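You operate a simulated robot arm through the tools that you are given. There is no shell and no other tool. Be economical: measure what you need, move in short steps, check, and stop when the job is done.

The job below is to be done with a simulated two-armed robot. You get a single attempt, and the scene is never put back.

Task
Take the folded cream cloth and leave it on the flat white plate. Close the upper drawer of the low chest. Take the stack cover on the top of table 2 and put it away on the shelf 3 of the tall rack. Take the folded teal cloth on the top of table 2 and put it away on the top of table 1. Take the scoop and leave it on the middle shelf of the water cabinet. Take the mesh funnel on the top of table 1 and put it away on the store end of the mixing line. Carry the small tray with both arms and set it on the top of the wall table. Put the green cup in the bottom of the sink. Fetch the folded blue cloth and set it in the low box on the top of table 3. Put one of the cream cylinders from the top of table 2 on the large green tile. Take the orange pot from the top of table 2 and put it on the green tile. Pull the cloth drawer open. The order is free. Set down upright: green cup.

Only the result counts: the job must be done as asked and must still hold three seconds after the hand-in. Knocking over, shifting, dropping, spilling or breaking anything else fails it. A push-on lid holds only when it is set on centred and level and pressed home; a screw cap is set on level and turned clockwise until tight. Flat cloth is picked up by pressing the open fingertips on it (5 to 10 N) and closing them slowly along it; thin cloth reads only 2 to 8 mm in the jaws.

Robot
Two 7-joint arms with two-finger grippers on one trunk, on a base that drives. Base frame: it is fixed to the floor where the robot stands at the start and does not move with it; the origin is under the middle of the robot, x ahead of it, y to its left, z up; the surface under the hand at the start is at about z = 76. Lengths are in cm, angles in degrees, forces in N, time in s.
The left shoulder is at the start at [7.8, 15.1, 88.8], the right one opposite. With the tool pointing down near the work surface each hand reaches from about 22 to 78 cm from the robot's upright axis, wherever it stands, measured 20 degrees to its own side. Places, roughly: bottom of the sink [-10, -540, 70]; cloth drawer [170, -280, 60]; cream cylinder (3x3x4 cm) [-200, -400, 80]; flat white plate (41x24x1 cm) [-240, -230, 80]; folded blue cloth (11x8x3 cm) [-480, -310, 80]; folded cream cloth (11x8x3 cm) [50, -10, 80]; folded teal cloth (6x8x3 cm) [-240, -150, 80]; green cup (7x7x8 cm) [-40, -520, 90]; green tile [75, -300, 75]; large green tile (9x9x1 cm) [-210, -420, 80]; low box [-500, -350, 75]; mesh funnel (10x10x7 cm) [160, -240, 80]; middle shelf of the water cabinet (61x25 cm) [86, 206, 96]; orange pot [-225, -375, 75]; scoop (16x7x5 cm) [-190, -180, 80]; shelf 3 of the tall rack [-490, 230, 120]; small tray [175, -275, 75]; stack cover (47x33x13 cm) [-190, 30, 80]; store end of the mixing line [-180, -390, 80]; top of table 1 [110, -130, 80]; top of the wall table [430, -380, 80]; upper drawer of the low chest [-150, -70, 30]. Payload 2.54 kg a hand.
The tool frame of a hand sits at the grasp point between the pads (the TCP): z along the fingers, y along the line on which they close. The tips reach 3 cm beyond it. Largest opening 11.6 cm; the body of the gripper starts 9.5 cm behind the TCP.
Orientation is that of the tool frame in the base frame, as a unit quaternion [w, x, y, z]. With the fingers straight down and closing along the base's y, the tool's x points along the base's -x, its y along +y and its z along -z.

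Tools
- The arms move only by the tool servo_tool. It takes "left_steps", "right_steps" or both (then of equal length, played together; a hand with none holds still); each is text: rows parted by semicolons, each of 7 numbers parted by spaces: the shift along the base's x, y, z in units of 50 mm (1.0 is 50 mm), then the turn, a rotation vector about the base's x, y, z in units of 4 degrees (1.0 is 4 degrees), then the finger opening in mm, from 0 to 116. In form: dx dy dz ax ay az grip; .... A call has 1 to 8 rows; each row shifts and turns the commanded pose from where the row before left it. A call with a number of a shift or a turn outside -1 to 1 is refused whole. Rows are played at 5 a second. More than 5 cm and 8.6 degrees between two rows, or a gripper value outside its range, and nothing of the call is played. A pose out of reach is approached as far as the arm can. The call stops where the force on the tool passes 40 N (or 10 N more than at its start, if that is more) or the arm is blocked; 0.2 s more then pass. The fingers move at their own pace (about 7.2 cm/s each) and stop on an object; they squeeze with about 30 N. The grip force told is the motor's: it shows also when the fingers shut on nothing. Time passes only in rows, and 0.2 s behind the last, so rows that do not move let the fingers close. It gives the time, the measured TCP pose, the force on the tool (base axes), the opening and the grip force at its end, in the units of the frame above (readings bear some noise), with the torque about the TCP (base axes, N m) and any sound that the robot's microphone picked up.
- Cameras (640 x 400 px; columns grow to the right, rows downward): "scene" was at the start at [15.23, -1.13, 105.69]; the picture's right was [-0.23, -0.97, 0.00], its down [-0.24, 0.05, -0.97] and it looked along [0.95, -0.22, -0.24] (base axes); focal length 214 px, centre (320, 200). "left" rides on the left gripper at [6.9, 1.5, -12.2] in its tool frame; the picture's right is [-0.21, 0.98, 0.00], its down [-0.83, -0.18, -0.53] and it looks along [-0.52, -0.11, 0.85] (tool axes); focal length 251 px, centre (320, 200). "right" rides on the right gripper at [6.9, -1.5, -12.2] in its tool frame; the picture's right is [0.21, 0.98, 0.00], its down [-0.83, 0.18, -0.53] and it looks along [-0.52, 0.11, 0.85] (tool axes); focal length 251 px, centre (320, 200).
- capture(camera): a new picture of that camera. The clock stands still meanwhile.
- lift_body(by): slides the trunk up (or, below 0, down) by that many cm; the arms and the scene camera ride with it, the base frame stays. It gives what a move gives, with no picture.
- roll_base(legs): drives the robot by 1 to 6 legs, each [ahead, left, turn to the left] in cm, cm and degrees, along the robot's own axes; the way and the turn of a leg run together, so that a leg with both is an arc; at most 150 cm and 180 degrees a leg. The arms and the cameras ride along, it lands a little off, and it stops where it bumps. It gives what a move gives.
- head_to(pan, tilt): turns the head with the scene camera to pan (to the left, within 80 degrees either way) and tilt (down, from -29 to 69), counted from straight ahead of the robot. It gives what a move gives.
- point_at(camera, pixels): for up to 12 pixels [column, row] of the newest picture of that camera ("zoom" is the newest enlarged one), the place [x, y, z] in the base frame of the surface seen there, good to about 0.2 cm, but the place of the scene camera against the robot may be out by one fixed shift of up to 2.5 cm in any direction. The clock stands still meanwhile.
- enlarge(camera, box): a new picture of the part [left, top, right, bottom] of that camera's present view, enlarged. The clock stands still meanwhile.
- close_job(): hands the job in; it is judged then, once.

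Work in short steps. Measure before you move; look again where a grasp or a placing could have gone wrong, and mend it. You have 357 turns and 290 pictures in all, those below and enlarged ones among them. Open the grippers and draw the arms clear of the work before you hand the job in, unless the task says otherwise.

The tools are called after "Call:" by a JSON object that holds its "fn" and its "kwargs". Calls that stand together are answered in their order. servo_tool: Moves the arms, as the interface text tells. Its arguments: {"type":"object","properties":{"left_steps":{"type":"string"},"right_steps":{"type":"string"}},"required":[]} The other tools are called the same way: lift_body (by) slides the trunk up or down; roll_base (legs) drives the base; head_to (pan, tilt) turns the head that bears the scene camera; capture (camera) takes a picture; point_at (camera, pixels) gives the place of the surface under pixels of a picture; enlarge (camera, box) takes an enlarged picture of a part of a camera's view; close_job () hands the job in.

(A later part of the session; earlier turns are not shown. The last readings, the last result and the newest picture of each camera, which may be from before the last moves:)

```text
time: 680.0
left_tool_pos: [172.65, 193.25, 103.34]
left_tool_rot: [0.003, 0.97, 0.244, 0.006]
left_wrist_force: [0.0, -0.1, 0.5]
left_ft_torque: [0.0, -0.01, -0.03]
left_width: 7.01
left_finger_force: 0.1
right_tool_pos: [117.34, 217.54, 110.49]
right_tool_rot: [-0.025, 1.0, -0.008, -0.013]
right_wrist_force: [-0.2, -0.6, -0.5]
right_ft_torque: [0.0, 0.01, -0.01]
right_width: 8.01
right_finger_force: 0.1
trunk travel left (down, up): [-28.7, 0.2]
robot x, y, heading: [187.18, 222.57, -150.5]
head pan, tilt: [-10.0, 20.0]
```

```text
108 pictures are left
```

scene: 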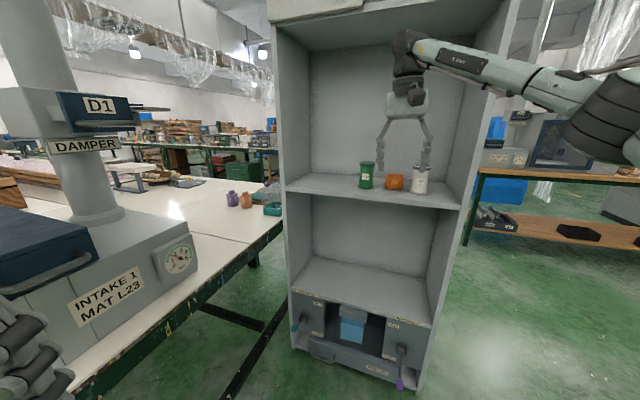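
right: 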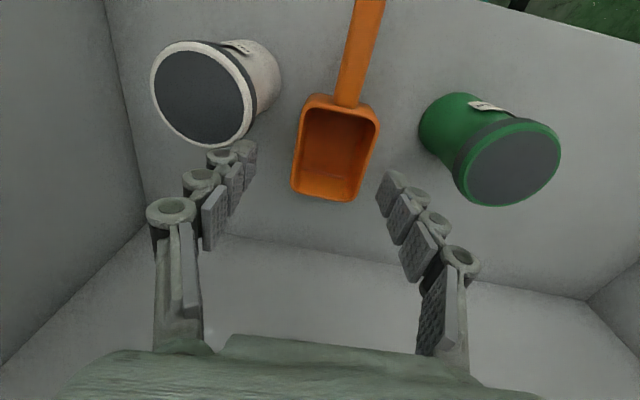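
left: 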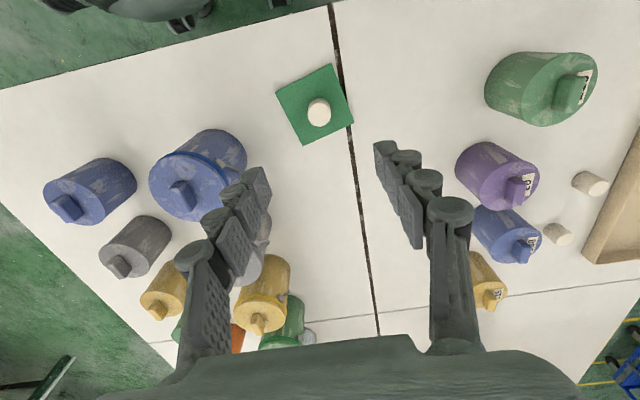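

Scoop placed. Now the tray, drawer and funnel on this side: I move to x≈235 and turn to face −y to see the way.

Call:
{"fn": "servo_tool", "kwargs": {"right_steps": "0.7 0.5 0 0.5 0 1 80;0.7 0.5 0 0.2 0 1 80;0.7 0.4 0 0 0 1 80;0.6 0.3 0 0 0 1 80;0.2 0.2 0 0 0 1 80;0 0 0 0 0 1 80;0 0 0 0 0 1 80;0 0 0 0 0 0.5 80"}}

Call:
{"fn": "roll_base", "kwargs": {"legs": [[-45, 0, 0], [0, 0, 60.4]]}}

Call:
{"fn": "head_to", "kwargs": {"pan": 0, "tilt": 12}}

Call:
{"fn": "capture", "kwargs": {"camera": "scene"}}

```text
time: 681.8
left_tool_pos: [172.57, 193.2, 103.33]
left_tool_rot: [0.002, 0.97, 0.245, 0.007]
left_wrist_force: [-0.2, 0.1, -0.1]
left_ft_torque: [0.01, 0.0, 0.01]
left_width: 6.99
left_finger_force: 0.0
right_tool_pos: [131.81, 226.92, 110.29]
right_tool_rot: [-0.043, 0.967, 0.252, -0.023]
right_wrist_force: [0.6, 0.6, 0.5]
right_ft_torque: [-0.04, -0.01, -0.02]
right_width: 8.03
right_finger_force: 0.0
trunk travel left (down, up): [-28.7, 0.2]
robot x, y, heading: [187.38, 222.65, -150.7]
head pan, tilt: [-10.0, 20.0]
```

```text
time: 687.3
left_tool_pos: [244.3, 217.13, 103.23]
left_tool_rot: [-0.002, 0.716, 0.698, 0.007]
left_wrist_force: [-0.4, 0.1, 0.2]
left_ft_torque: [0.0, -0.03, 0.01]
left_width: 7.0
left_finger_force: 0.0
right_tool_pos: [194.67, 198.58, 110.36]
right_tool_rot: [-0.027, 0.71, 0.702, -0.042]
right_wrist_force: [0.2, -0.2, -0.3]
right_ft_torque: [-0.02, 0.0, -0.04]
right_width: 8.0
right_finger_force: 0.1
trunk travel left (down, up): [-28.7, 0.2]
robot x, y, heading: [226.08, 244.66, -90.5]
head pan, tilt: [-10.0, 20.0]
```

```text
time: 688.0
left_tool_pos: [244.37, 217.03, 103.33]
left_tool_rot: [-0.002, 0.717, 0.697, 0.009]
left_wrist_force: [0.0, -0.1, -0.3]
left_ft_torque: [-0.02, -0.02, 0.02]
left_width: 7.0
left_finger_force: 0.1
right_tool_pos: [194.6, 198.47, 110.4]
right_tool_rot: [-0.026, 0.711, 0.702, -0.042]
right_wrist_force: [-0.2, 0.4, 0.9]
right_ft_torque: [0.03, 0.0, 0.0]
right_width: 8.01
right_finger_force: 0.1
trunk travel left (down, up): [-28.7, 0.2]
robot x, y, heading: [225.86, 244.32, -90.3]
head pan, tilt: [0.0, 12.0]
```

```text
107 pictures are left
```

scene: 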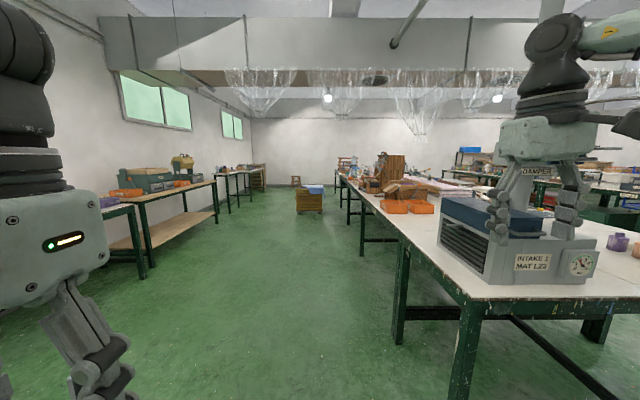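

The aisle is clear except a wooden box cart at (309,198). I measure the aisle.

Call:
{"fn": "point_at", "kwargs": {"camera": "scene", "pixels": [[309, 205], [297, 200], [322, 200], [440, 295], [362, 235], [218, 185], [145, 270], [250, 170], [270, 172], [345, 180]]}}

Call:
{"fn": "servo_tool", "kwargs": {"right_steps": "0 0.7 -0.5 0 0 0 80;0 0.7 -0.5 0 0 0 80;0 0.7 -0.4 0 0 0 80"}}

Call:
{"fn": "roll_base", "kwargs": {"legs": [[150, 0, 0]]}}

Call:
{"fn": "roll_base", "kwargs": {"legs": [[150, 0, 0]]}}

Call:
{"fn": "capture", "kwargs": {"camera": "scene"}}

```text
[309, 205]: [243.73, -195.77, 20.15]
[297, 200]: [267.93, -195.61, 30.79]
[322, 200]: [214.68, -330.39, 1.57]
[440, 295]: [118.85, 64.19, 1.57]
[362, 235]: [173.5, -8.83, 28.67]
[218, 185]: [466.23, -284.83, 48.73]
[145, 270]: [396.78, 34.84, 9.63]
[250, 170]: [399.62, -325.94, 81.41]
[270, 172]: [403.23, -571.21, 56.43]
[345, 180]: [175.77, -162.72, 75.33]
```

```text
time: 688.8
left_tool_pos: [244.2, 217.13, 103.38]
left_tool_rot: [-0.001, 0.716, 0.698, 0.007]
left_wrist_force: [-0.5, -0.7, -0.7]
left_ft_torque: [-0.01, -0.01, 0.01]
left_width: 6.99
left_finger_force: 0.1
right_tool_pos: [194.58, 208.94, 103.2]
right_tool_rot: [-0.026, 0.71, 0.702, -0.042]
right_wrist_force: [0.5, 0.7, -0.9]
right_ft_torque: [0.01, -0.02, 0.0]
right_width: 8.0
right_finger_force: 0.1
trunk travel left (down, up): [-28.7, 0.2]
robot x, y, heading: [225.72, 244.28, -90.2]
head pan, tilt: [0.0, 12.0]
```

```text
time: 696.3
left_tool_pos: [243.54, 64.34, 103.33]
left_tool_rot: [-0.001, 0.716, 0.698, 0.007]
left_wrist_force: [-0.6, -0.4, 0.4]
left_ft_torque: [0.03, -0.03, 0.03]
left_width: 6.99
left_finger_force: 0.0
right_tool_pos: [193.84, 56.24, 103.21]
right_tool_rot: [-0.027, 0.71, 0.702, -0.042]
right_wrist_force: [-0.7, -0.4, 0.7]
right_ft_torque: [0.02, -0.02, -0.04]
right_width: 8.01
right_finger_force: 0.1
trunk travel left (down, up): [-28.7, 0.2]
robot x, y, heading: [225.53, 91.41, -90.3]
head pan, tilt: [0.0, 12.0]
```

```text
time: 703.7
left_tool_pos: [246.21, -83.94, 103.29]
left_tool_rot: [-0.001, 0.704, 0.71, 0.007]
left_wrist_force: [0.3, 0.5, -0.4]
left_ft_torque: [0.03, -0.02, 0.0]
left_width: 6.99
left_finger_force: 0.0
right_tool_pos: [196.87, -93.83, 103.31]
right_tool_rot: [-0.025, 0.698, 0.714, -0.043]
right_wrist_force: [-0.4, 0.3, -0.1]
right_ft_torque: [-0.01, 0.03, 0.01]
right_width: 8.0
right_finger_force: 0.1
trunk travel left (down, up): [-28.7, 0.2]
robot x, y, heading: [226.95, -57.15, -88.7]
head pan, tilt: [0.0, 12.0]
```

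```text
106 pictures are left
```

scene: 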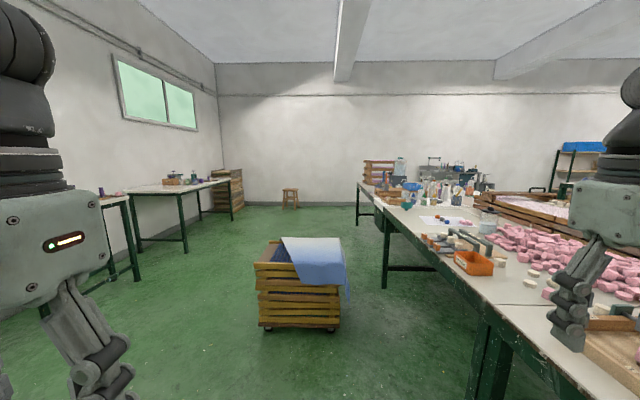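

The cart blocks the direct way; I pass it on the wall side (x≈325).

Call:
{"fn": "point_at", "kwargs": {"camera": "scene", "pixels": [[257, 265], [345, 265], [265, 325], [340, 320], [135, 250], [185, 220], [230, 180], [385, 285], [385, 200], [320, 185], [410, 190]]}}

Call:
{"fn": "enlarge", "kwargs": {"camera": "scene", "box": [340, 140, 540, 260]}}

Call:
{"fn": "roll_base", "kwargs": {"legs": [[0, 0, -1.3], [0, 95, 0], [120, 0, 0]]}}

```text
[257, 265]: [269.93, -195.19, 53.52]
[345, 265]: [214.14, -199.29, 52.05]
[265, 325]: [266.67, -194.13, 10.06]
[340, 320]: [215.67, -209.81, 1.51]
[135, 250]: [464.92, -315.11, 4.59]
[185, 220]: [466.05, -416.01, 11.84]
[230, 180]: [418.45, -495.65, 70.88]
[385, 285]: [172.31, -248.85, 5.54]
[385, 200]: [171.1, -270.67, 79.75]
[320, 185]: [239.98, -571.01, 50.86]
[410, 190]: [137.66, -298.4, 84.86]
```

```text
3.20 times, centred on (440, 200) of scene
```

zoom: 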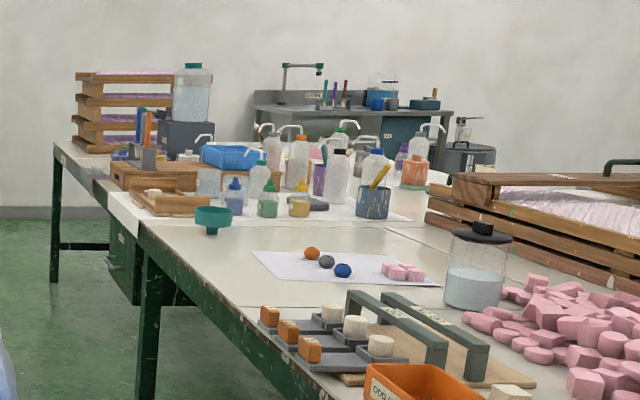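

```text
time: 719.3
left_tool_pos: [339.09, -205.09, 103.25]
left_tool_rot: [-0.001, 0.722, 0.692, 0.007]
left_wrist_force: [0.1, -1.0, 0.7]
left_ft_torque: [0.0, -0.02, -0.02]
left_width: 7.0
left_finger_force: 0.0
right_tool_pos: [289.29, -212.43, 103.3]
right_tool_rot: [-0.026, 0.716, 0.696, -0.042]
right_wrist_force: [0.1, 0.2, -0.4]
right_ft_torque: [-0.01, 0.01, 0.02]
right_width: 8.02
right_finger_force: 0.1
trunk travel left (down, up): [-28.7, 0.2]
robot x, y, heading: [321.09, -177.58, -91.1]
head pan, tilt: [0.0, 12.0]
```

I see the small wooden tray, the green drawer below it and the teal funnel. I go on to y≈−285, turn to face −x, and approach.

Call:
{"fn": "roll_base", "kwargs": {"legs": [[105, 0, 0], [0, 0, -89], [60, 0, 0]]}}

Call:
{"fn": "head_to", "kwargs": {"pan": 0, "tilt": 22}}

Call:
{"fn": "capture", "kwargs": {"camera": "scene"}}

```text
time: 731.7
left_tool_pos: [230.63, -298.3, 103.31]
left_tool_rot: [0.005, 1.0, -0.026, 0.006]
left_wrist_force: [0.2, -0.7, -0.4]
left_ft_torque: [-0.01, 0.0, 0.0]
left_width: 6.99
left_finger_force: 0.1
right_tool_pos: [223.79, -248.37, 103.17]
right_tool_rot: [-0.048, 0.999, -0.02, -0.011]
right_wrist_force: [0.0, -0.1, -0.6]
right_ft_torque: [0.0, 0.01, -0.01]
right_width: 8.03
right_finger_force: 0.1
trunk travel left (down, up): [-28.7, 0.2]
robot x, y, heading: [258.38, -280.74, 178.0]
head pan, tilt: [0.0, 12.0]
```

```text
time: 732.4
left_tool_pos: [230.61, -298.31, 103.4]
left_tool_rot: [0.004, 1.0, -0.027, 0.005]
left_wrist_force: [0.4, 0.7, -0.2]
left_ft_torque: [0.02, 0.04, 0.01]
left_width: 7.0
left_finger_force: 0.1
right_tool_pos: [223.87, -248.4, 103.25]
right_tool_rot: [-0.049, 0.999, -0.019, -0.01]
right_wrist_force: [-0.3, 0.5, 1.0]
right_ft_torque: [0.02, 0.02, 0.02]
right_width: 8.02
right_finger_force: 0.1
trunk travel left (down, up): [-28.7, 0.2]
robot x, y, heading: [258.31, -280.81, 178.3]
head pan, tilt: [0.0, 22.0]
```

```text
104 pictures are left
```

scene: 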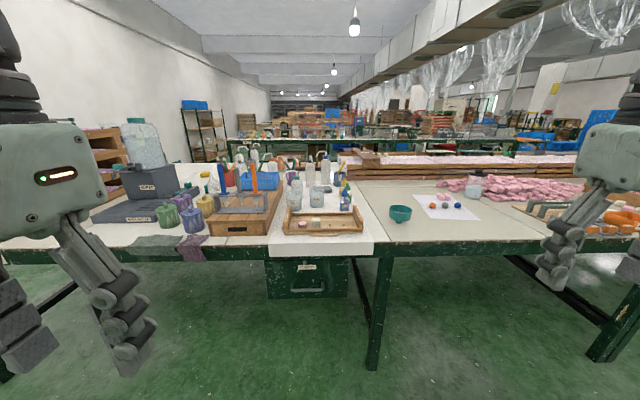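

Call:
{"fn": "enlarge", "kwargs": {"camera": "scene", "box": [230, 160, 430, 310]}}

Call:
{"fn": "point_at", "kwargs": {"camera": "scene", "pixels": [[287, 230], [362, 228], [288, 210], [360, 207], [322, 215], [318, 222], [400, 212], [293, 292], [305, 268], [268, 280], [347, 280], [310, 252]]}}

```text
2.67 times, centred on (330, 235) of scene
```

zoom: 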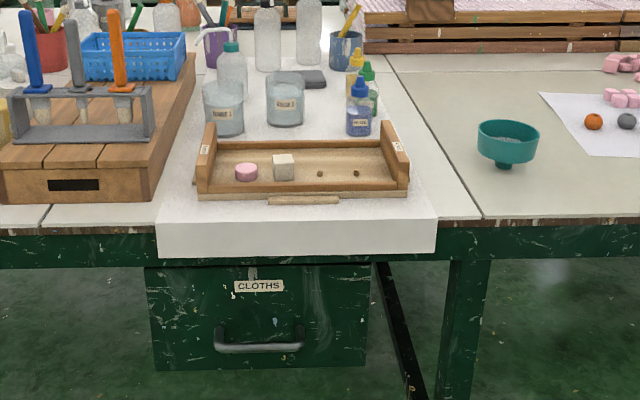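

```text
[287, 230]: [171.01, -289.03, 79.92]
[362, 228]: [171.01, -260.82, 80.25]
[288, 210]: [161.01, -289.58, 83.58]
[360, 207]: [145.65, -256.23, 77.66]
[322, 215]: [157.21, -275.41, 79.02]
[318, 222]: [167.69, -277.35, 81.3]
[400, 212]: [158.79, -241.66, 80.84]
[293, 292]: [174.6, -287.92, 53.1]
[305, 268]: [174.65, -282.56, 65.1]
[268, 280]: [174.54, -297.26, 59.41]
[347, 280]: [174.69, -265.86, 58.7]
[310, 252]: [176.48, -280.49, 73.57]
```

The small tray (with loose pieces) spans x≈157–171 with raised end walls at y≈−289.5 and −260. I square up at (213, −275), level the right hand and lower the trunk.

Call:
{"fn": "roll_base", "kwargs": {"legs": [[0, 0, 1.8], [38, -6, 0]]}}

Call:
{"fn": "servo_tool", "kwargs": {"right_steps": "0.3 0 0.4 -0.7 -0.2 0 50;0 -0.4 0.4 -0.7 -0.1 0 50;0 -0.4 0 0 0 0 50;0 -0.4 0 0 0 0 50", "left_steps": "0.3 0 0.4 0 0 0.3 50;0 0.3 0.4 0 0 0 50;0 0.2 0 0 0 0 50;0 0 0 0 0 0 50"}}

Call:
{"fn": "capture", "kwargs": {"camera": "left"}}

Call:
{"fn": "capture", "kwargs": {"camera": "right"}}

```text
time: 735.2
left_tool_pos: [192.73, -293.61, 103.27]
left_tool_rot: [0.005, 1.0, -0.004, 0.007]
left_wrist_force: [-0.3, -0.2, -0.2]
left_ft_torque: [-0.02, 0.02, 0.0]
left_width: 6.99
left_finger_force: 0.0
right_tool_pos: [183.8, -244.05, 103.26]
right_tool_rot: [-0.048, 0.999, 0.003, -0.011]
right_wrist_force: [-0.4, -0.5, -1.0]
right_ft_torque: [0.0, -0.03, 0.01]
right_width: 8.02
right_finger_force: 0.1
trunk travel left (down, up): [-28.7, 0.2]
robot x, y, heading: [219.83, -275.06, -179.2]
head pan, tilt: [0.0, 22.0]
```

```text
time: 736.2
left_tool_pos: [194.27, -291.07, 107.56]
left_tool_rot: [0.005, 1.0, 0.006, 0.006]
left_wrist_force: [0.3, -0.1, 0.0]
left_ft_torque: [0.01, -0.02, -0.04]
left_width: 4.96
left_finger_force: 0.1
right_tool_pos: [185.28, -250.14, 107.22]
right_tool_rot: [0.001, 1.0, 0.004, -0.001]
right_wrist_force: [0.5, 0.7, -0.2]
right_ft_torque: [0.0, -0.01, 0.01]
right_width: 5.0
right_finger_force: 0.0
trunk travel left (down, up): [-28.7, 0.2]
robot x, y, heading: [220.07, -274.74, -179.5]
head pan, tilt: [0.0, 22.0]
```

```text
102 pictures are left
```

left: 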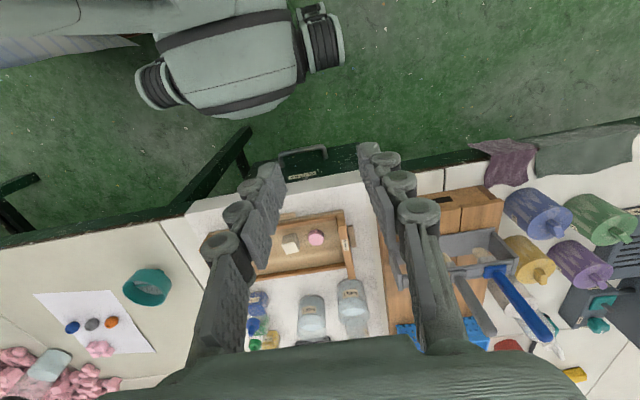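

```text
101 pictures are left
```

right: 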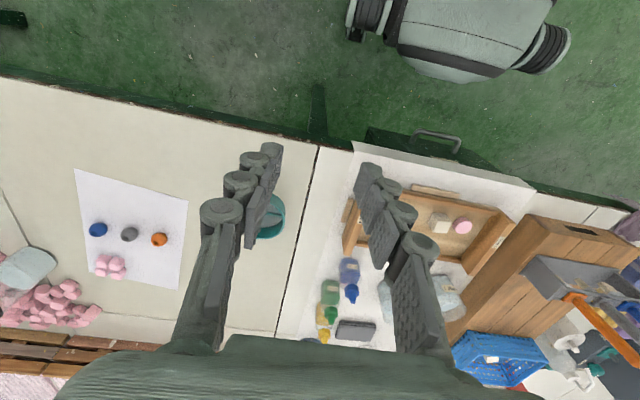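

I measure the tray's end walls in both hand cameras, and the funnel.

Call:
{"fn": "point_at", "kwargs": {"camera": "left", "pixels": [[342, 218], [350, 270], [345, 245], [335, 245], [317, 238], [300, 272], [290, 225], [360, 225], [386, 225], [288, 245]]}}

Call:
{"fn": "point_at", "kwargs": {"camera": "right", "pixels": [[352, 205], [345, 255], [500, 218], [470, 268], [505, 240], [415, 255], [440, 192], [270, 218], [258, 205], [283, 205], [436, 140]]}}

```text
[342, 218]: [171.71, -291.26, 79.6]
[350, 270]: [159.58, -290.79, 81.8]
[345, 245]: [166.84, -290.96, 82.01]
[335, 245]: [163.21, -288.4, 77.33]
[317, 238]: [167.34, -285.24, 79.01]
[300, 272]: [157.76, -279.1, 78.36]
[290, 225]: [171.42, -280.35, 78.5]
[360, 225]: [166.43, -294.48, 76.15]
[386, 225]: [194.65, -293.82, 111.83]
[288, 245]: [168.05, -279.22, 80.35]
```

```text
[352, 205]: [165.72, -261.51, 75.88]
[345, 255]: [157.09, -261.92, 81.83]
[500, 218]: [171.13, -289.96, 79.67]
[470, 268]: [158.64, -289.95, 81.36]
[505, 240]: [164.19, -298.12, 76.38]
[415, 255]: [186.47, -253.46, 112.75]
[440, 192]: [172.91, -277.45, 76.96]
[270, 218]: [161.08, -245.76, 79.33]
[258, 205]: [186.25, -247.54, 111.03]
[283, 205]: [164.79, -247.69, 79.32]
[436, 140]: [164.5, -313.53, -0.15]
```

Left wall y≈−290.5, right wall y≈−261.8, walls' tops z≈82, tray centre x≈165. I lower the trunk and bring both hands above the end walls.

Call:
{"fn": "lift_body", "kwargs": {"by": -10}}

Call:
{"fn": "servo_tool", "kwargs": {"right_steps": "-0.6 -0.34 0 0 0 0 40;-0.6 -0.34 0 0 0 0 40;-0.6 -0.34 0 0 0 0 40;-0.6 -0.34 0 0 0 0 40;-0.6 -0.34 0 0 0 0 40;-0.6 -0.34 0 0 0 0 40;-0.46 -0.3 -0.3 0 0 0 40;0 0 -0.5 0 0 0 40", "left_steps": "-0.8 0.02 0 0 0 0 40;-0.8 0.02 0 0 0 0 40;-0.8 0.02 0 0 0 0 40;-0.8 0.02 0 0 0 0 40;-0.8 0.02 0 0 0 0 40;-0.8 0.02 0 0 0 0 40;-0.8 0 -0.3 0 0 0 40;-0.26 0 -0.5 0 0 0 40"}}

Call:
{"fn": "capture", "kwargs": {"camera": "left"}}

Call:
{"fn": "capture", "kwargs": {"camera": "right"}}

```text
time: 737.6
left_tool_pos: [194.27, -291.08, 97.47]
left_tool_rot: [0.004, 1.0, 0.006, 0.006]
left_wrist_force: [0.3, -0.4, -0.8]
left_ft_torque: [0.03, -0.03, 0.0]
left_width: 5.0
left_finger_force: 0.0
right_tool_pos: [185.36, -250.04, 97.31]
right_tool_rot: [0.001, 1.0, 0.002, -0.001]
right_wrist_force: [0.2, 0.2, 0.6]
right_ft_torque: [0.0, -0.02, 0.03]
right_width: 4.98
right_finger_force: 0.1
trunk travel left (down, up): [-18.7, 10.2]
robot x, y, heading: [219.64, -275.38, -179.1]
head pan, tilt: [0.0, 22.0]
```

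```text
time: 739.4
left_tool_pos: [164.95, -290.42, 93.31]
left_tool_rot: [0.004, 1.0, 0.006, 0.006]
left_wrist_force: [-0.2, 0.4, 0.2]
left_ft_torque: [-0.02, 0.02, 0.0]
left_width: 4.0
left_finger_force: 0.0
right_tool_pos: [164.91, -261.72, 93.44]
right_tool_rot: [0.001, 1.0, 0.003, -0.001]
right_wrist_force: [-0.1, 0.0, 0.3]
right_ft_torque: [0.02, -0.06, 0.03]
right_width: 4.02
right_finger_force: 0.0
trunk travel left (down, up): [-18.7, 10.2]
robot x, y, heading: [219.41, -274.64, -179.2]
head pan, tilt: [0.0, 22.0]
```

```text
100 pictures are left
```

left: 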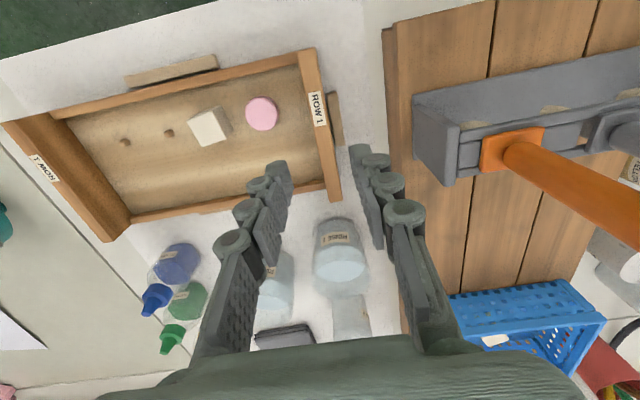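

```text
99 pictures are left
```

right: 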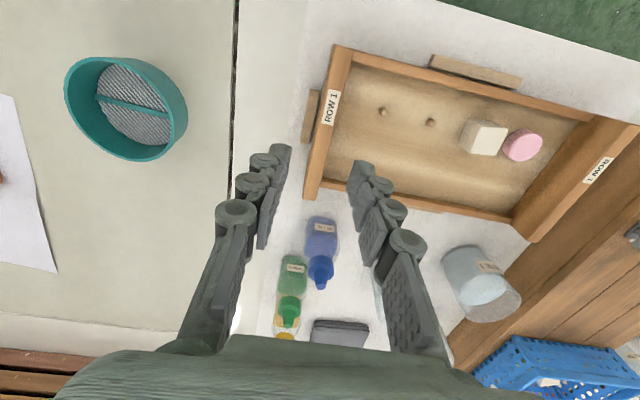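

I measure wall tops and the little outer ledges.

Call:
{"fn": "point_at", "kwargs": {"camera": "left", "pixels": [[310, 90], [322, 140], [328, 185], [336, 118], [303, 60], [300, 100], [262, 112], [345, 240]]}}

Call:
{"fn": "point_at", "kwargs": {"camera": "right", "pixels": [[340, 65], [328, 125], [315, 185], [310, 110], [345, 110], [320, 240], [310, 150]]}}

```text
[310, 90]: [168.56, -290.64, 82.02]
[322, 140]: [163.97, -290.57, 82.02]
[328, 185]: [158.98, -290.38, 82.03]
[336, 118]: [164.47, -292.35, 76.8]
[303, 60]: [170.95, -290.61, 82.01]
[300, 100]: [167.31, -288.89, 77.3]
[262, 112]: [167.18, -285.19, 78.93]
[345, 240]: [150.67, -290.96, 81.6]
```

```text
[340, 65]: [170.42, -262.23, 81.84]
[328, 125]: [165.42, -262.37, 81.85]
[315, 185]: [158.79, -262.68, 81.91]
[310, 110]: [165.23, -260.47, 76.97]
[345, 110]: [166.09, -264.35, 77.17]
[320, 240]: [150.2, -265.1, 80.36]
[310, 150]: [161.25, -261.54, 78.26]
```

Left wall y −290.5, right wall y −262.3. I lower both hands to TCP 80.9 with 40 mm opening, and close.

Call:
{"fn": "servo_tool", "kwargs": {"right_steps": "0 -0.12 -0.5 0 0 0 40;0 0 -0.5 0 0 0 40;0 0 -0.5 0 0 0 40;0 0 -0.5 0 0 0 40;0 0 -0.5 0 0 0 40;0 0 0 0 0 0 40", "left_steps": "0 -0.02 -0.5 0 0 0 40;0 0 -0.5 0 0 0 40;0 0 -0.5 0 0 0 40;0 0 -0.5 0 0 0 40;0 0 -0.48 0 0 0 40;0 0 0 0 0 0 40"}}

Call:
{"fn": "capture", "kwargs": {"camera": "left"}}

Call:
{"fn": "capture", "kwargs": {"camera": "right"}}

```text
time: 740.8
left_tool_pos: [164.92, -290.59, 81.13]
left_tool_rot: [0.005, 1.0, 0.006, 0.005]
left_wrist_force: [-0.5, 0.1, 0.9]
left_ft_torque: [0.0, 0.06, -0.01]
left_width: 4.0
left_finger_force: 0.1
right_tool_pos: [164.91, -262.31, 80.78]
right_tool_rot: [0.001, 1.0, 0.003, -0.001]
right_wrist_force: [0.4, -0.2, -0.6]
right_ft_torque: [0.01, 0.02, 0.01]
right_width: 3.98
right_finger_force: 0.0
trunk travel left (down, up): [-18.7, 10.2]
robot x, y, heading: [219.82, -275.36, -179.4]
head pan, tilt: [0.0, 22.0]
```

```text
98 pictures are left
```

left: 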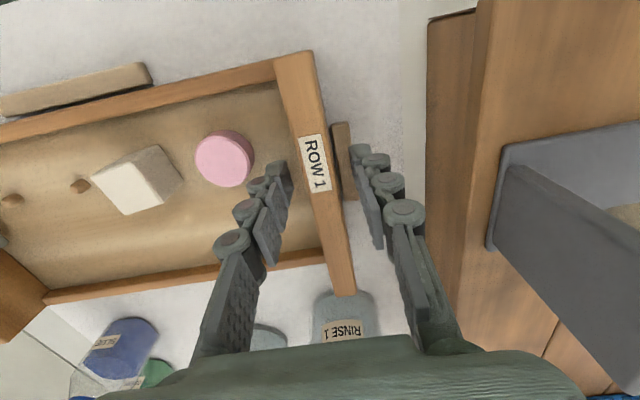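

```text
97 pictures are left
```

right: 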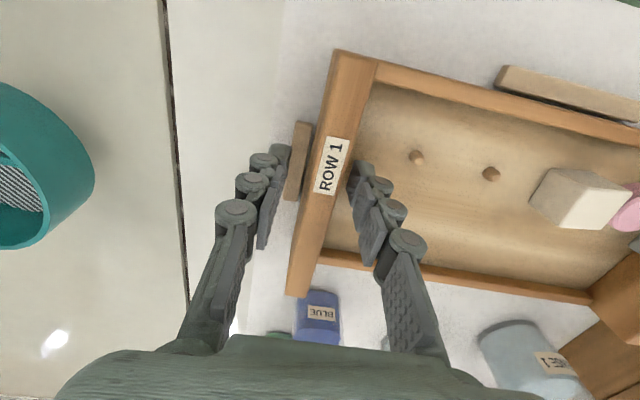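

Both straddle the walls. I close both, then lift together slowly.

Call:
{"fn": "servo_tool", "kwargs": {"right_steps": "0 0 0 0 0 0 25;0 0 0 0 0 0 15;0 0 0 0 0 0 5;0 0 0 0 0 0 5;0 0 0 0 0 0 5", "left_steps": "0 0 0 0 0 0 25;0 0 0 0 0 0 15;0 0 0 0 0 0 5;0 0 0 0 0 0 5;0 0 0 0 0 0 5"}}

Call:
{"fn": "servo_tool", "kwargs": {"right_steps": "0 0 0.05 0 0 0 5;0 0 0.1 0 0 0 5;0 0 0.15 0 0 0 5;0 0 0.2 0 0 0 5;0 0 0.2 0 0 0 5;0 0 0.2 0 0 0 5;0 0 0.2 0 0 0 5;0 0 0 0 0 0 5", "left_steps": "0 0 0.05 0 0 0 5;0 0 0.1 0 0 0 5;0 0 0.15 0 0 0 5;0 0 0.2 0 0 0 5;0 0 0.2 0 0 0 5;0 0 0.2 0 0 0 5;0 0 0.2 0 0 0 5;0 0 0 0 0 0 5"}}

Call:
{"fn": "capture", "kwargs": {"camera": "scene"}}

```text
time: 742.0
left_tool_pos: [165.09, -290.56, 81.05]
left_tool_rot: [0.006, 1.0, 0.006, 0.006]
left_wrist_force: [1.5, -6.0, 0.0]
left_ft_torque: [-0.06, 0.03, -0.4]
left_width: 1.53
left_finger_force: 30.0
right_tool_pos: [164.95, -262.22, 80.79]
right_tool_rot: [0.001, 1.0, 0.002, 0.0]
right_wrist_force: [-1.8, 5.4, 0.1]
right_ft_torque: [0.16, -0.03, -0.1]
right_width: 1.53
right_finger_force: 29.8
trunk travel left (down, up): [-18.7, 10.2]
robot x, y, heading: [219.75, -274.49, -179.4]
head pan, tilt: [0.0, 22.0]
```

```text
time: 743.8
left_tool_pos: [164.94, -290.69, 86.66]
left_tool_rot: [0.007, 1.0, 0.006, 0.006]
left_wrist_force: [3.1, -19.4, -0.2]
left_ft_torque: [-0.34, 0.18, -0.49]
left_width: 1.56
left_finger_force: 30.0
right_tool_pos: [164.93, -262.33, 86.24]
right_tool_rot: [0.0, 1.0, 0.004, -0.001]
right_wrist_force: [-2.7, 20.2, -2.6]
right_ft_torque: [0.56, -0.18, -0.22]
right_width: 1.53
right_finger_force: 30.2
trunk travel left (down, up): [-18.7, 10.2]
robot x, y, heading: [219.82, -274.44, -179.4]
head pan, tilt: [0.0, 22.0]
```

```text
96 pictures are left
```

scene: 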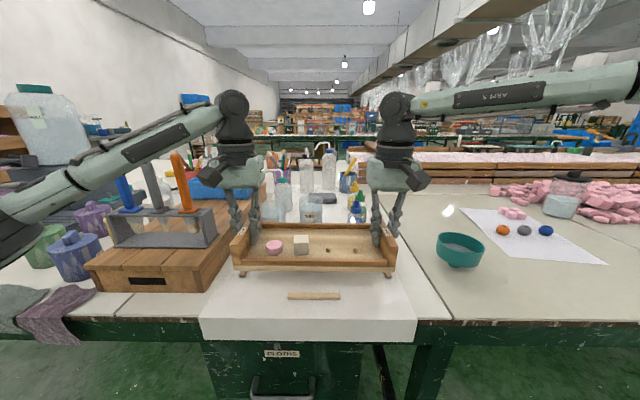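

The tray is up, level. I relieve the squeeze a little, raise it further, back away and turn left (through −y) toward the wall table.

Call:
{"fn": "servo_tool", "kwargs": {"right_steps": "0 0.02 0.2 0 0 0 5;0 0 0.3 0 0 0 5;0 0 0.3 0 0 0 5;0 0 0.3 0 0 0 5;0 0 0.3 0 0 0 5;0 0 0.3 0 0 0 5;0 0 0.2 0 0 0 5;0 0 0 0 0 0 5", "left_steps": "0 -0.02 0.2 0 0 0 5;0 0 0.3 0 0 0 5;0 0 0.3 0 0 0 5;0 0 0.3 0 0 0 5;0 0 0.3 0 0 0 5;0 0 0.3 0 0 0 5;0 0 0.12 0 0 0 5;0 0 0 0 0 0 5"}}

Call:
{"fn": "roll_base", "kwargs": {"legs": [[-48, 0, 0]]}}

Call:
{"fn": "roll_base", "kwargs": {"legs": [[0, 0, 90]]}}

Call:
{"fn": "roll_base", "kwargs": {"legs": [[0, 0, 89]]}}

Call:
{"fn": "head_to", "kwargs": {"pan": -15, "tilt": 18}}

Call:
{"fn": "capture", "kwargs": {"camera": "scene"}}

```text
time: 745.6
left_tool_pos: [164.94, -290.57, 95.6]
left_tool_rot: [0.005, 1.0, 0.006, 0.007]
left_wrist_force: [2.8, -7.0, 1.8]
left_ft_torque: [0.35, -0.17, -0.56]
left_width: 1.56
left_finger_force: 30.1
right_tool_pos: [164.97, -262.17, 95.65]
right_tool_rot: [0.002, 1.0, 0.003, -0.001]
right_wrist_force: [-3.6, 7.9, -3.3]
right_ft_torque: [0.41, 0.14, -0.27]
right_width: 1.52
right_finger_force: 29.9
trunk travel left (down, up): [-18.7, 10.2]
robot x, y, heading: [219.68, -274.71, -179.4]
head pan, tilt: [0.0, 22.0]
```

```text
time: 748.4
left_tool_pos: [212.26, -290.25, 95.66]
left_tool_rot: [0.005, 1.0, 0.009, 0.006]
left_wrist_force: [2.4, 5.9, 0.0]
left_ft_torque: [0.57, -0.09, -0.51]
left_width: 1.55
left_finger_force: 29.9
right_tool_pos: [211.95, -261.99, 95.71]
right_tool_rot: [0.001, 1.0, 0.008, -0.002]
right_wrist_force: [-2.4, -6.3, -2.9]
right_ft_torque: [0.03, 0.09, -0.25]
right_width: 1.53
right_finger_force: 29.5
trunk travel left (down, up): [-18.7, 10.2]
robot x, y, heading: [266.87, -274.19, -179.1]
head pan, tilt: [0.0, 22.0]
```

```text
time: 752.7
left_tool_pos: [283.8, -328.54, 95.49]
left_tool_rot: [-0.001, 0.696, 0.718, 0.008]
left_wrist_force: [-1.1, 2.8, 0.4]
left_ft_torque: [0.01, 0.43, -0.48]
left_width: 1.54
left_finger_force: 29.9
right_tool_pos: [255.43, -329.17, 95.77]
right_tool_rot: [0.001, 0.697, 0.717, 0.002]
right_wrist_force: [1.0, -2.5, -2.2]
right_ft_torque: [-0.09, 0.08, -0.23]
right_width: 1.53
right_finger_force: 29.7
trunk travel left (down, up): [-18.7, 10.2]
robot x, y, heading: [266.87, -274.38, -88.2]
head pan, tilt: [0.0, 22.0]
```

```text
time: 757.1
left_tool_pos: [321.28, -257.18, 95.6]
left_tool_rot: [-0.006, -0.017, 1.0, 0.005]
left_wrist_force: [-2.6, -0.3, 0.3]
left_ft_torque: [-0.38, 0.02, -0.43]
left_width: 1.53
left_finger_force: 30.0
right_tool_pos: [321.92, -285.42, 95.7]
right_tool_rot: [0.001, -0.014, 1.0, 0.001]
right_wrist_force: [3.2, 0.7, -2.9]
right_ft_torque: [-0.09, -0.05, -0.23]
right_width: 1.56
right_finger_force: 30.2
trunk travel left (down, up): [-18.7, 10.2]
robot x, y, heading: [266.77, -273.87, 2.2]
head pan, tilt: [0.0, 22.0]
```

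```text
time: 757.8
left_tool_pos: [321.23, -257.12, 95.59]
left_tool_rot: [-0.007, -0.018, 1.0, 0.004]
left_wrist_force: [-1.7, 0.0, 0.4]
left_ft_torque: [-0.38, 0.04, -0.43]
left_width: 1.56
left_finger_force: 30.1
right_tool_pos: [321.91, -285.49, 95.78]
right_tool_rot: [0.001, -0.014, 1.0, 0.001]
right_wrist_force: [2.8, -0.1, -2.1]
right_ft_torque: [-0.14, -0.07, -0.15]
right_width: 1.52
right_finger_force: 30.4
trunk travel left (down, up): [-18.7, 10.2]
robot x, y, heading: [266.73, -274.44, 2.1]
head pan, tilt: [-15.0, 18.0]
```

```text
95 pictures are left
```

scene: 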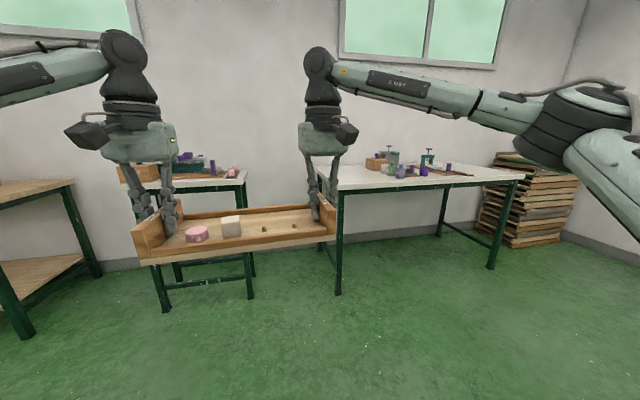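

I measure the right-hand wall table.

Call:
{"fn": "point_at", "kwargs": {"camera": "scene", "pixels": [[340, 188], [515, 180], [365, 180], [470, 175], [400, 172], [425, 173], [375, 163], [447, 170], [345, 175], [240, 180], [490, 172], [350, 168]]}}

Call:
{"fn": "enlarge", "kwargs": {"camera": "scene", "box": [310, 130, 540, 220]}}

```text
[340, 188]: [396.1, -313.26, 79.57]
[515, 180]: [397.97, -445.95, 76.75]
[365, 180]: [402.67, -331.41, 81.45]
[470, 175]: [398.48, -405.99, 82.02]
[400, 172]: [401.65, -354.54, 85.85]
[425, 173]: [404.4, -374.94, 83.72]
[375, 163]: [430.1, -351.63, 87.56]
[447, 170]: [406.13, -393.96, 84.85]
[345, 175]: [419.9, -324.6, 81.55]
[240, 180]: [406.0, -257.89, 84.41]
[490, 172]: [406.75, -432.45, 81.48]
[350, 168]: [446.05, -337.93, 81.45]
```

```text
2.78 times, centred on (425, 175) of scene
```

zoom: 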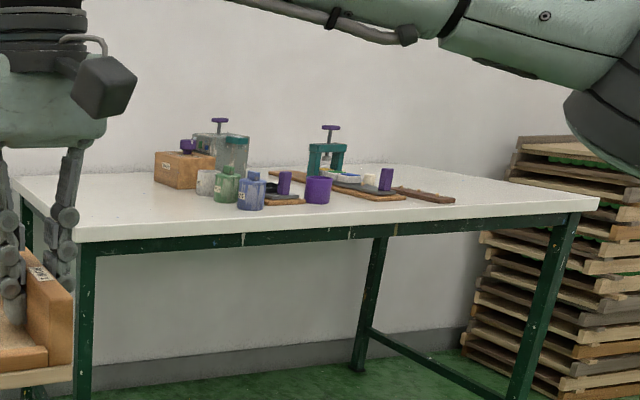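

The wall table top is at x 396–465, y −313…−446; its left end (y −314…−345) is free. I move in front of it and look from closer.

Call:
{"fn": "roll_base", "kwargs": {"legs": [[0, 0, -2.1], [0, -57, 0]]}}

Call:
{"fn": "roll_base", "kwargs": {"legs": [[60, 0, 0]]}}

Call:
{"fn": "head_to", "kwargs": {"pan": 0, "tilt": 28}}

Call:
{"fn": "capture", "kwargs": {"camera": "scene"}}

```text
time: 764.2
left_tool_pos: [321.81, -316.33, 95.59]
left_tool_rot: [-0.006, 0.0, 1.0, 0.004]
left_wrist_force: [-2.3, -0.6, 0.7]
left_ft_torque: [-0.36, 0.01, -0.42]
left_width: 1.56
left_finger_force: 30.3
right_tool_pos: [321.52, -344.66, 95.89]
right_tool_rot: [0.001, 0.003, 1.0, 0.001]
right_wrist_force: [2.1, 0.9, -2.5]
right_ft_torque: [-0.09, -0.05, -0.22]
right_width: 1.56
right_finger_force: 30.4
trunk travel left (down, up): [-18.7, 10.2]
robot x, y, heading: [266.95, -331.59, 0.3]
head pan, tilt: [-15.0, 18.0]
```

```text
time: 767.6
left_tool_pos: [381.89, -316.4, 95.6]
left_tool_rot: [-0.006, 0.002, 1.0, 0.005]
left_wrist_force: [-2.1, -0.7, 0.2]
left_ft_torque: [-0.3, 0.04, -0.43]
left_width: 1.57
left_finger_force: 30.2
right_tool_pos: [381.48, -344.82, 95.75]
right_tool_rot: [0.002, 0.003, 1.0, 0.002]
right_wrist_force: [2.3, 0.5, -3.2]
right_ft_torque: [-0.09, -0.03, -0.23]
right_width: 1.54
right_finger_force: 30.2
trunk travel left (down, up): [-18.7, 10.2]
robot x, y, heading: [327.15, -331.57, -0.2]
head pan, tilt: [-15.0, 18.0]
```

```text
time: 768.4
left_tool_pos: [381.71, -316.52, 95.75]
left_tool_rot: [-0.006, 0.002, 1.0, 0.004]
left_wrist_force: [-2.0, -0.7, 0.7]
left_ft_torque: [-0.33, 0.05, -0.39]
left_width: 1.56
left_finger_force: 30.5
right_tool_pos: [381.55, -344.86, 95.74]
right_tool_rot: [0.001, 0.005, 1.0, 0.002]
right_wrist_force: [2.0, -0.5, -2.1]
right_ft_torque: [-0.12, -0.07, -0.13]
right_width: 1.54
right_finger_force: 30.1
trunk travel left (down, up): [-18.7, 10.2]
robot x, y, heading: [326.48, -331.23, -0.1]
head pan, tilt: [0.0, 28.0]
```

```text
93 pictures are left
```

scene: 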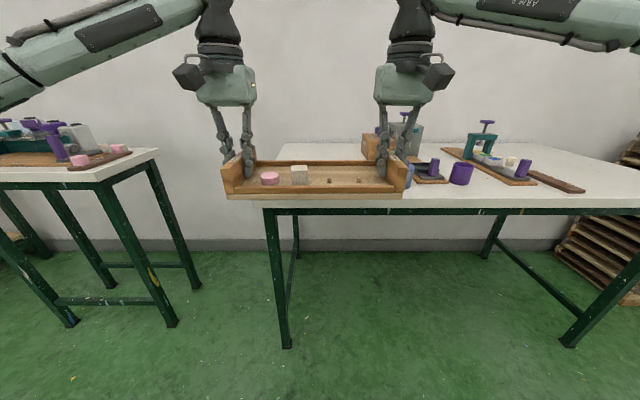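

Call:
{"fn": "point_at", "kwargs": {"camera": "scene", "pixels": [[265, 202], [285, 148], [405, 175], [410, 182], [370, 150], [440, 195], [600, 190], [545, 190], [582, 190], [625, 195], [540, 185], [300, 155]]}}

```text
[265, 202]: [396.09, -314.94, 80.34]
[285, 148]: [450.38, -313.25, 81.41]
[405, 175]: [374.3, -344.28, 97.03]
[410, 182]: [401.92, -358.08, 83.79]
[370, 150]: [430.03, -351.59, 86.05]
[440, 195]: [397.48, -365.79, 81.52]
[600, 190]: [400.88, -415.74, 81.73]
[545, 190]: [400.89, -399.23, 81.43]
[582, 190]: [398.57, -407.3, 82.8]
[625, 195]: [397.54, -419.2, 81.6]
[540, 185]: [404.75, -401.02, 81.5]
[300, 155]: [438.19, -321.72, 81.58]
```

Free zone is y −313.5…−352. I drive 24.5 cm ahead and 1.5 cm right, then check table height with a hand camera.

Call:
{"fn": "roll_base", "kwargs": {"legs": [[24.5, -1.5, 0]]}}

Call:
{"fn": "capture", "kwargs": {"camera": "left"}}

Call:
{"fn": "capture", "kwargs": {"camera": "right"}}

```text
time: 770.2
left_tool_pos: [406.53, -318.29, 95.51]
left_tool_rot: [-0.006, 0.004, 1.0, 0.004]
left_wrist_force: [-1.9, -0.5, -0.2]
left_ft_torque: [-0.34, 0.15, -0.39]
left_width: 1.55
left_finger_force: 30.2
right_tool_pos: [405.96, -346.67, 95.84]
right_tool_rot: [0.0, 0.006, 1.0, 0.001]
right_wrist_force: [2.1, -0.4, -2.8]
right_ft_torque: [-0.07, -0.11, -0.16]
right_width: 1.53
right_finger_force: 29.7
trunk travel left (down, up): [-18.7, 10.2]
robot x, y, heading: [351.53, -333.41, -0.5]
head pan, tilt: [0.0, 28.0]
```

```text
92 pictures are left
```

left: 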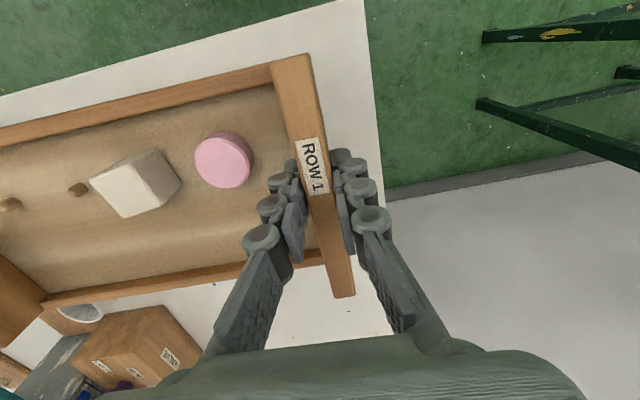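

```text
91 pictures are left
```

right: 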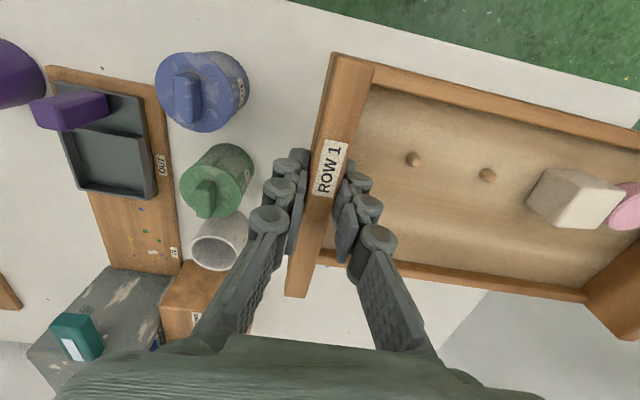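

Call:
{"fn": "point_at", "kwargs": {"camera": "right", "pixels": [[240, 75], [245, 160], [242, 225], [290, 50], [270, 130], [350, 290], [235, 180]]}}

Call:
{"fn": "point_at", "kwargs": {"camera": "left", "pixels": [[365, 40], [350, 40], [240, 330], [375, 120], [300, 330]]}}

```text
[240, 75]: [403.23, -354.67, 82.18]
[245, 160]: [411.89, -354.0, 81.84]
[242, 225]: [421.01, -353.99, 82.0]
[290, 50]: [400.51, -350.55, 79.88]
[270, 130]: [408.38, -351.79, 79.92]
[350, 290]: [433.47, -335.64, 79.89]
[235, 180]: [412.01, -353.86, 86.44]
```

```text
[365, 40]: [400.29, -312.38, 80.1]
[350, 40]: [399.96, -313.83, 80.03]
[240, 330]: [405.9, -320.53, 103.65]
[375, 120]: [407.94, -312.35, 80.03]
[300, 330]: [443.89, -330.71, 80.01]
```

Table top is z≈79.95 and everything clears. I lower both together.

Call:
{"fn": "servo_tool", "kwargs": {"right_steps": "0 0 -0.35 0 0 0 5;0 0 -0.35 0 0 0 5;0 0 -0.35 0 0 0 5;0 0 -0.35 0 0 0 5;0 0 -0.35 0 0 0 5;0 0 -0.25 0 0 0 5;0 0 -0.12 0 0 0 5;0 0 0 0 0 0 5", "left_steps": "0 0 -0.35 0 0 0 5;0 0 -0.35 0 0 0 5;0 0 -0.35 0 0 0 5;0 0 -0.35 0 0 0 5;0 0 -0.35 0 0 0 5;0 0 -0.22 0 0 0 5;0 0 -0.1 0 0 0 5;0 0 0 0 0 0 5"}}

Call:
{"fn": "capture", "kwargs": {"camera": "scene"}}

```text
time: 772.0
left_tool_pos: [406.49, -318.27, 85.25]
left_tool_rot: [-0.006, 0.004, 1.0, 0.005]
left_wrist_force: [-1.2, 6.7, 0.0]
left_ft_torque: [0.14, 0.19, -0.3]
left_width: 1.56
left_finger_force: 29.6
right_tool_pos: [405.93, -346.63, 85.2]
right_tool_rot: [0.002, 0.006, 1.0, 0.002]
right_wrist_force: [2.1, -6.7, -0.8]
right_ft_torque: [-0.1, -0.19, -0.15]
right_width: 1.52
right_finger_force: 30.2
trunk travel left (down, up): [-18.7, 10.2]
robot x, y, heading: [351.09, -332.99, -0.4]
head pan, tilt: [0.0, 28.0]
```

```text
90 pictures are left
```

scene: 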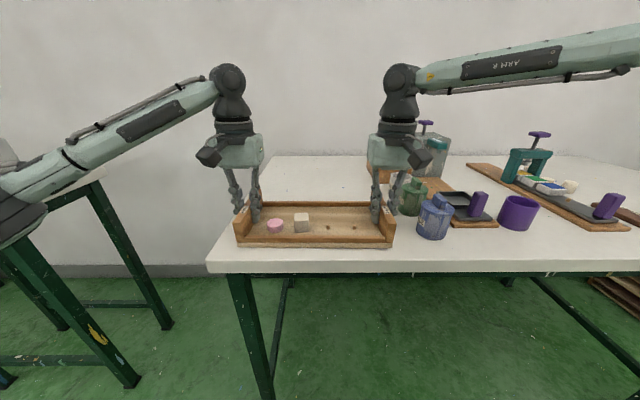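

I lower a few millimetres more to contact, open both, and lift the hands.

Call:
{"fn": "servo_tool", "kwargs": {"right_steps": "0 0 -0.04 0 0 0 5;0 0 -0.03 0 0 0 5;0 0 0 0 0 0 5", "left_steps": "0 0 -0.04 0 0 0 5;0 0 -0.03 0 0 0 5;0 0 0 0 0 0 5"}}

Call:
{"fn": "servo_tool", "kwargs": {"right_steps": "0 0 0 0 0 0 25;0 0 0 0 0 0 38;0 0 0 0 0 0 38;0 0 0.2 0 0 0 38;0 0 0.5 0 0 0 38;0 0 0.8 0 0 0 38;0 0 0.8 0 0 0 38;-0.3 0 0.4 0 0 0 38", "left_steps": "0 0 0 0 0 0 25;0 0 0 0 0 0 38;0 0 0 0 0 0 38;0 0 0.2 0 0 0 38;0 0 0.5 0 0 0 38;0 0 0.8 0 0 0 38;0 0 0.8 0 0 0 38;-0.3 0 0.4 0 0 0 38"}}

Call:
{"fn": "capture", "kwargs": {"camera": "scene"}}

```text
time: 772.8
left_tool_pos: [406.42, -318.29, 84.83]
left_tool_rot: [-0.006, 0.005, 1.0, 0.005]
left_wrist_force: [-2.5, 6.9, -0.7]
left_ft_torque: [0.12, 0.11, -0.4]
left_width: 1.56
left_finger_force: 30.1
right_tool_pos: [405.85, -346.7, 84.71]
right_tool_rot: [0.002, 0.006, 1.0, 0.0]
right_wrist_force: [2.5, -5.9, 1.7]
right_ft_torque: [-0.16, -0.11, -0.21]
right_width: 1.54
right_finger_force: 30.1
trunk travel left (down, up): [-18.7, 10.2]
robot x, y, heading: [351.34, -333.19, -0.5]
head pan, tilt: [0.0, 28.0]
```

```text
time: 774.6
left_tool_pos: [404.83, -318.53, 98.46]
left_tool_rot: [-0.005, 0.004, 1.0, 0.004]
left_wrist_force: [-0.5, -0.4, 0.5]
left_ft_torque: [-0.05, -0.02, 0.0]
left_width: 3.82
left_finger_force: 0.0
right_tool_pos: [404.44, -346.78, 98.38]
right_tool_rot: [0.001, 0.006, 1.0, 0.002]
right_wrist_force: [-0.9, -0.1, 0.3]
right_ft_torque: [0.01, 0.03, 0.0]
right_width: 3.83
right_finger_force: 0.0
trunk travel left (down, up): [-18.7, 10.2]
robot x, y, heading: [351.41, -332.99, -0.2]
head pan, tilt: [0.0, 28.0]
```

```text
89 pictures are left
```

scene: 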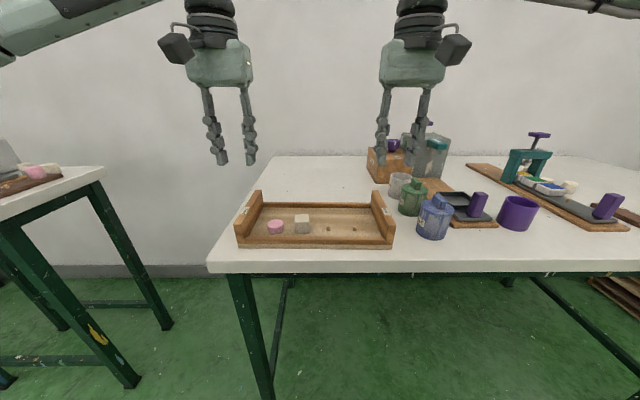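

The tray stands on the wall table. I retract, back off, turn via −y and return toward table 1 for the funnel.

Call:
{"fn": "servo_tool", "kwargs": {"right_steps": "-0.9 -0.1 0 0 0 0 60;-0.9 -0.1 0 0 0 0 80;-0.9 -0.2 0 0 0 0 116;-0.5 -0.2 0 0 0 0 116", "left_steps": "-0.9 0.1 0 0 0 0 60;-0.9 0.1 0 0 0 0 60;-0.9 0.2 0 0 0 0 60;-0.5 0.2 0 0 0 0 60"}}

Call:
{"fn": "roll_base", "kwargs": {"legs": [[-60, 0, 0], [0, 0, -180], [45, 0, 0]]}}

Call:
{"fn": "head_to", "kwargs": {"pan": 0, "tilt": 25}}

Call:
{"fn": "capture", "kwargs": {"camera": "scene"}}

```text
time: 775.6
left_tool_pos: [389.09, -315.32, 98.55]
left_tool_rot: [-0.006, 0.003, 1.0, 0.004]
left_wrist_force: [-0.4, 0.3, 0.2]
left_ft_torque: [-0.01, -0.04, 0.0]
left_width: 5.99
left_finger_force: 0.1
right_tool_pos: [388.34, -349.81, 98.11]
right_tool_rot: [0.001, 0.006, 1.0, 0.002]
right_wrist_force: [-0.4, 0.6, 0.7]
right_ft_torque: [0.0, 0.04, 0.04]
right_width: 11.6
right_finger_force: 0.1
trunk travel left (down, up): [-18.7, 10.2]
robot x, y, heading: [351.44, -333.53, -0.4]
head pan, tilt: [0.0, 28.0]
```

```text
time: 788.9
left_tool_pos: [207.51, -353.33, 98.63]
left_tool_rot: [0.004, 1.0, 0.016, 0.006]
left_wrist_force: [-0.3, -0.2, -0.7]
left_ft_torque: [0.01, -0.02, 0.0]
left_width: 6.0
left_finger_force: 0.1
right_tool_pos: [206.76, -319.04, 98.05]
right_tool_rot: [0.002, 1.0, 0.013, -0.002]
right_wrist_force: [-1.3, -0.2, 0.5]
right_ft_torque: [-0.03, 0.01, 0.01]
right_width: 11.62
right_finger_force: 0.0
trunk travel left (down, up): [-18.7, 10.2]
robot x, y, heading: [244.44, -334.89, -178.0]
head pan, tilt: [0.0, 28.0]
```

```text
time: 789.5
left_tool_pos: [207.55, -353.31, 98.61]
left_tool_rot: [0.004, 1.0, 0.015, 0.006]
left_wrist_force: [0.0, -0.3, -0.5]
left_ft_torque: [0.04, -0.01, 0.03]
left_width: 6.03
left_finger_force: 0.0
right_tool_pos: [206.8, -319.09, 98.16]
right_tool_rot: [0.002, 1.0, 0.013, -0.002]
right_wrist_force: [0.2, 0.5, -0.4]
right_ft_torque: [0.03, 0.03, -0.03]
right_width: 11.59
right_finger_force: 0.1
trunk travel left (down, up): [-18.7, 10.2]
robot x, y, heading: [244.91, -334.21, -178.3]
head pan, tilt: [0.0, 25.0]
```

```text
88 pictures are left
```

scene: 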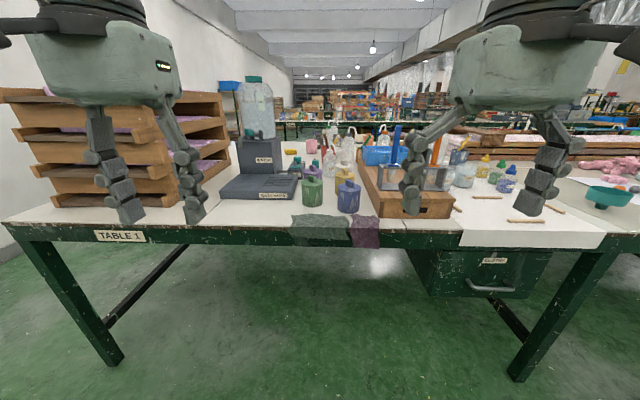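

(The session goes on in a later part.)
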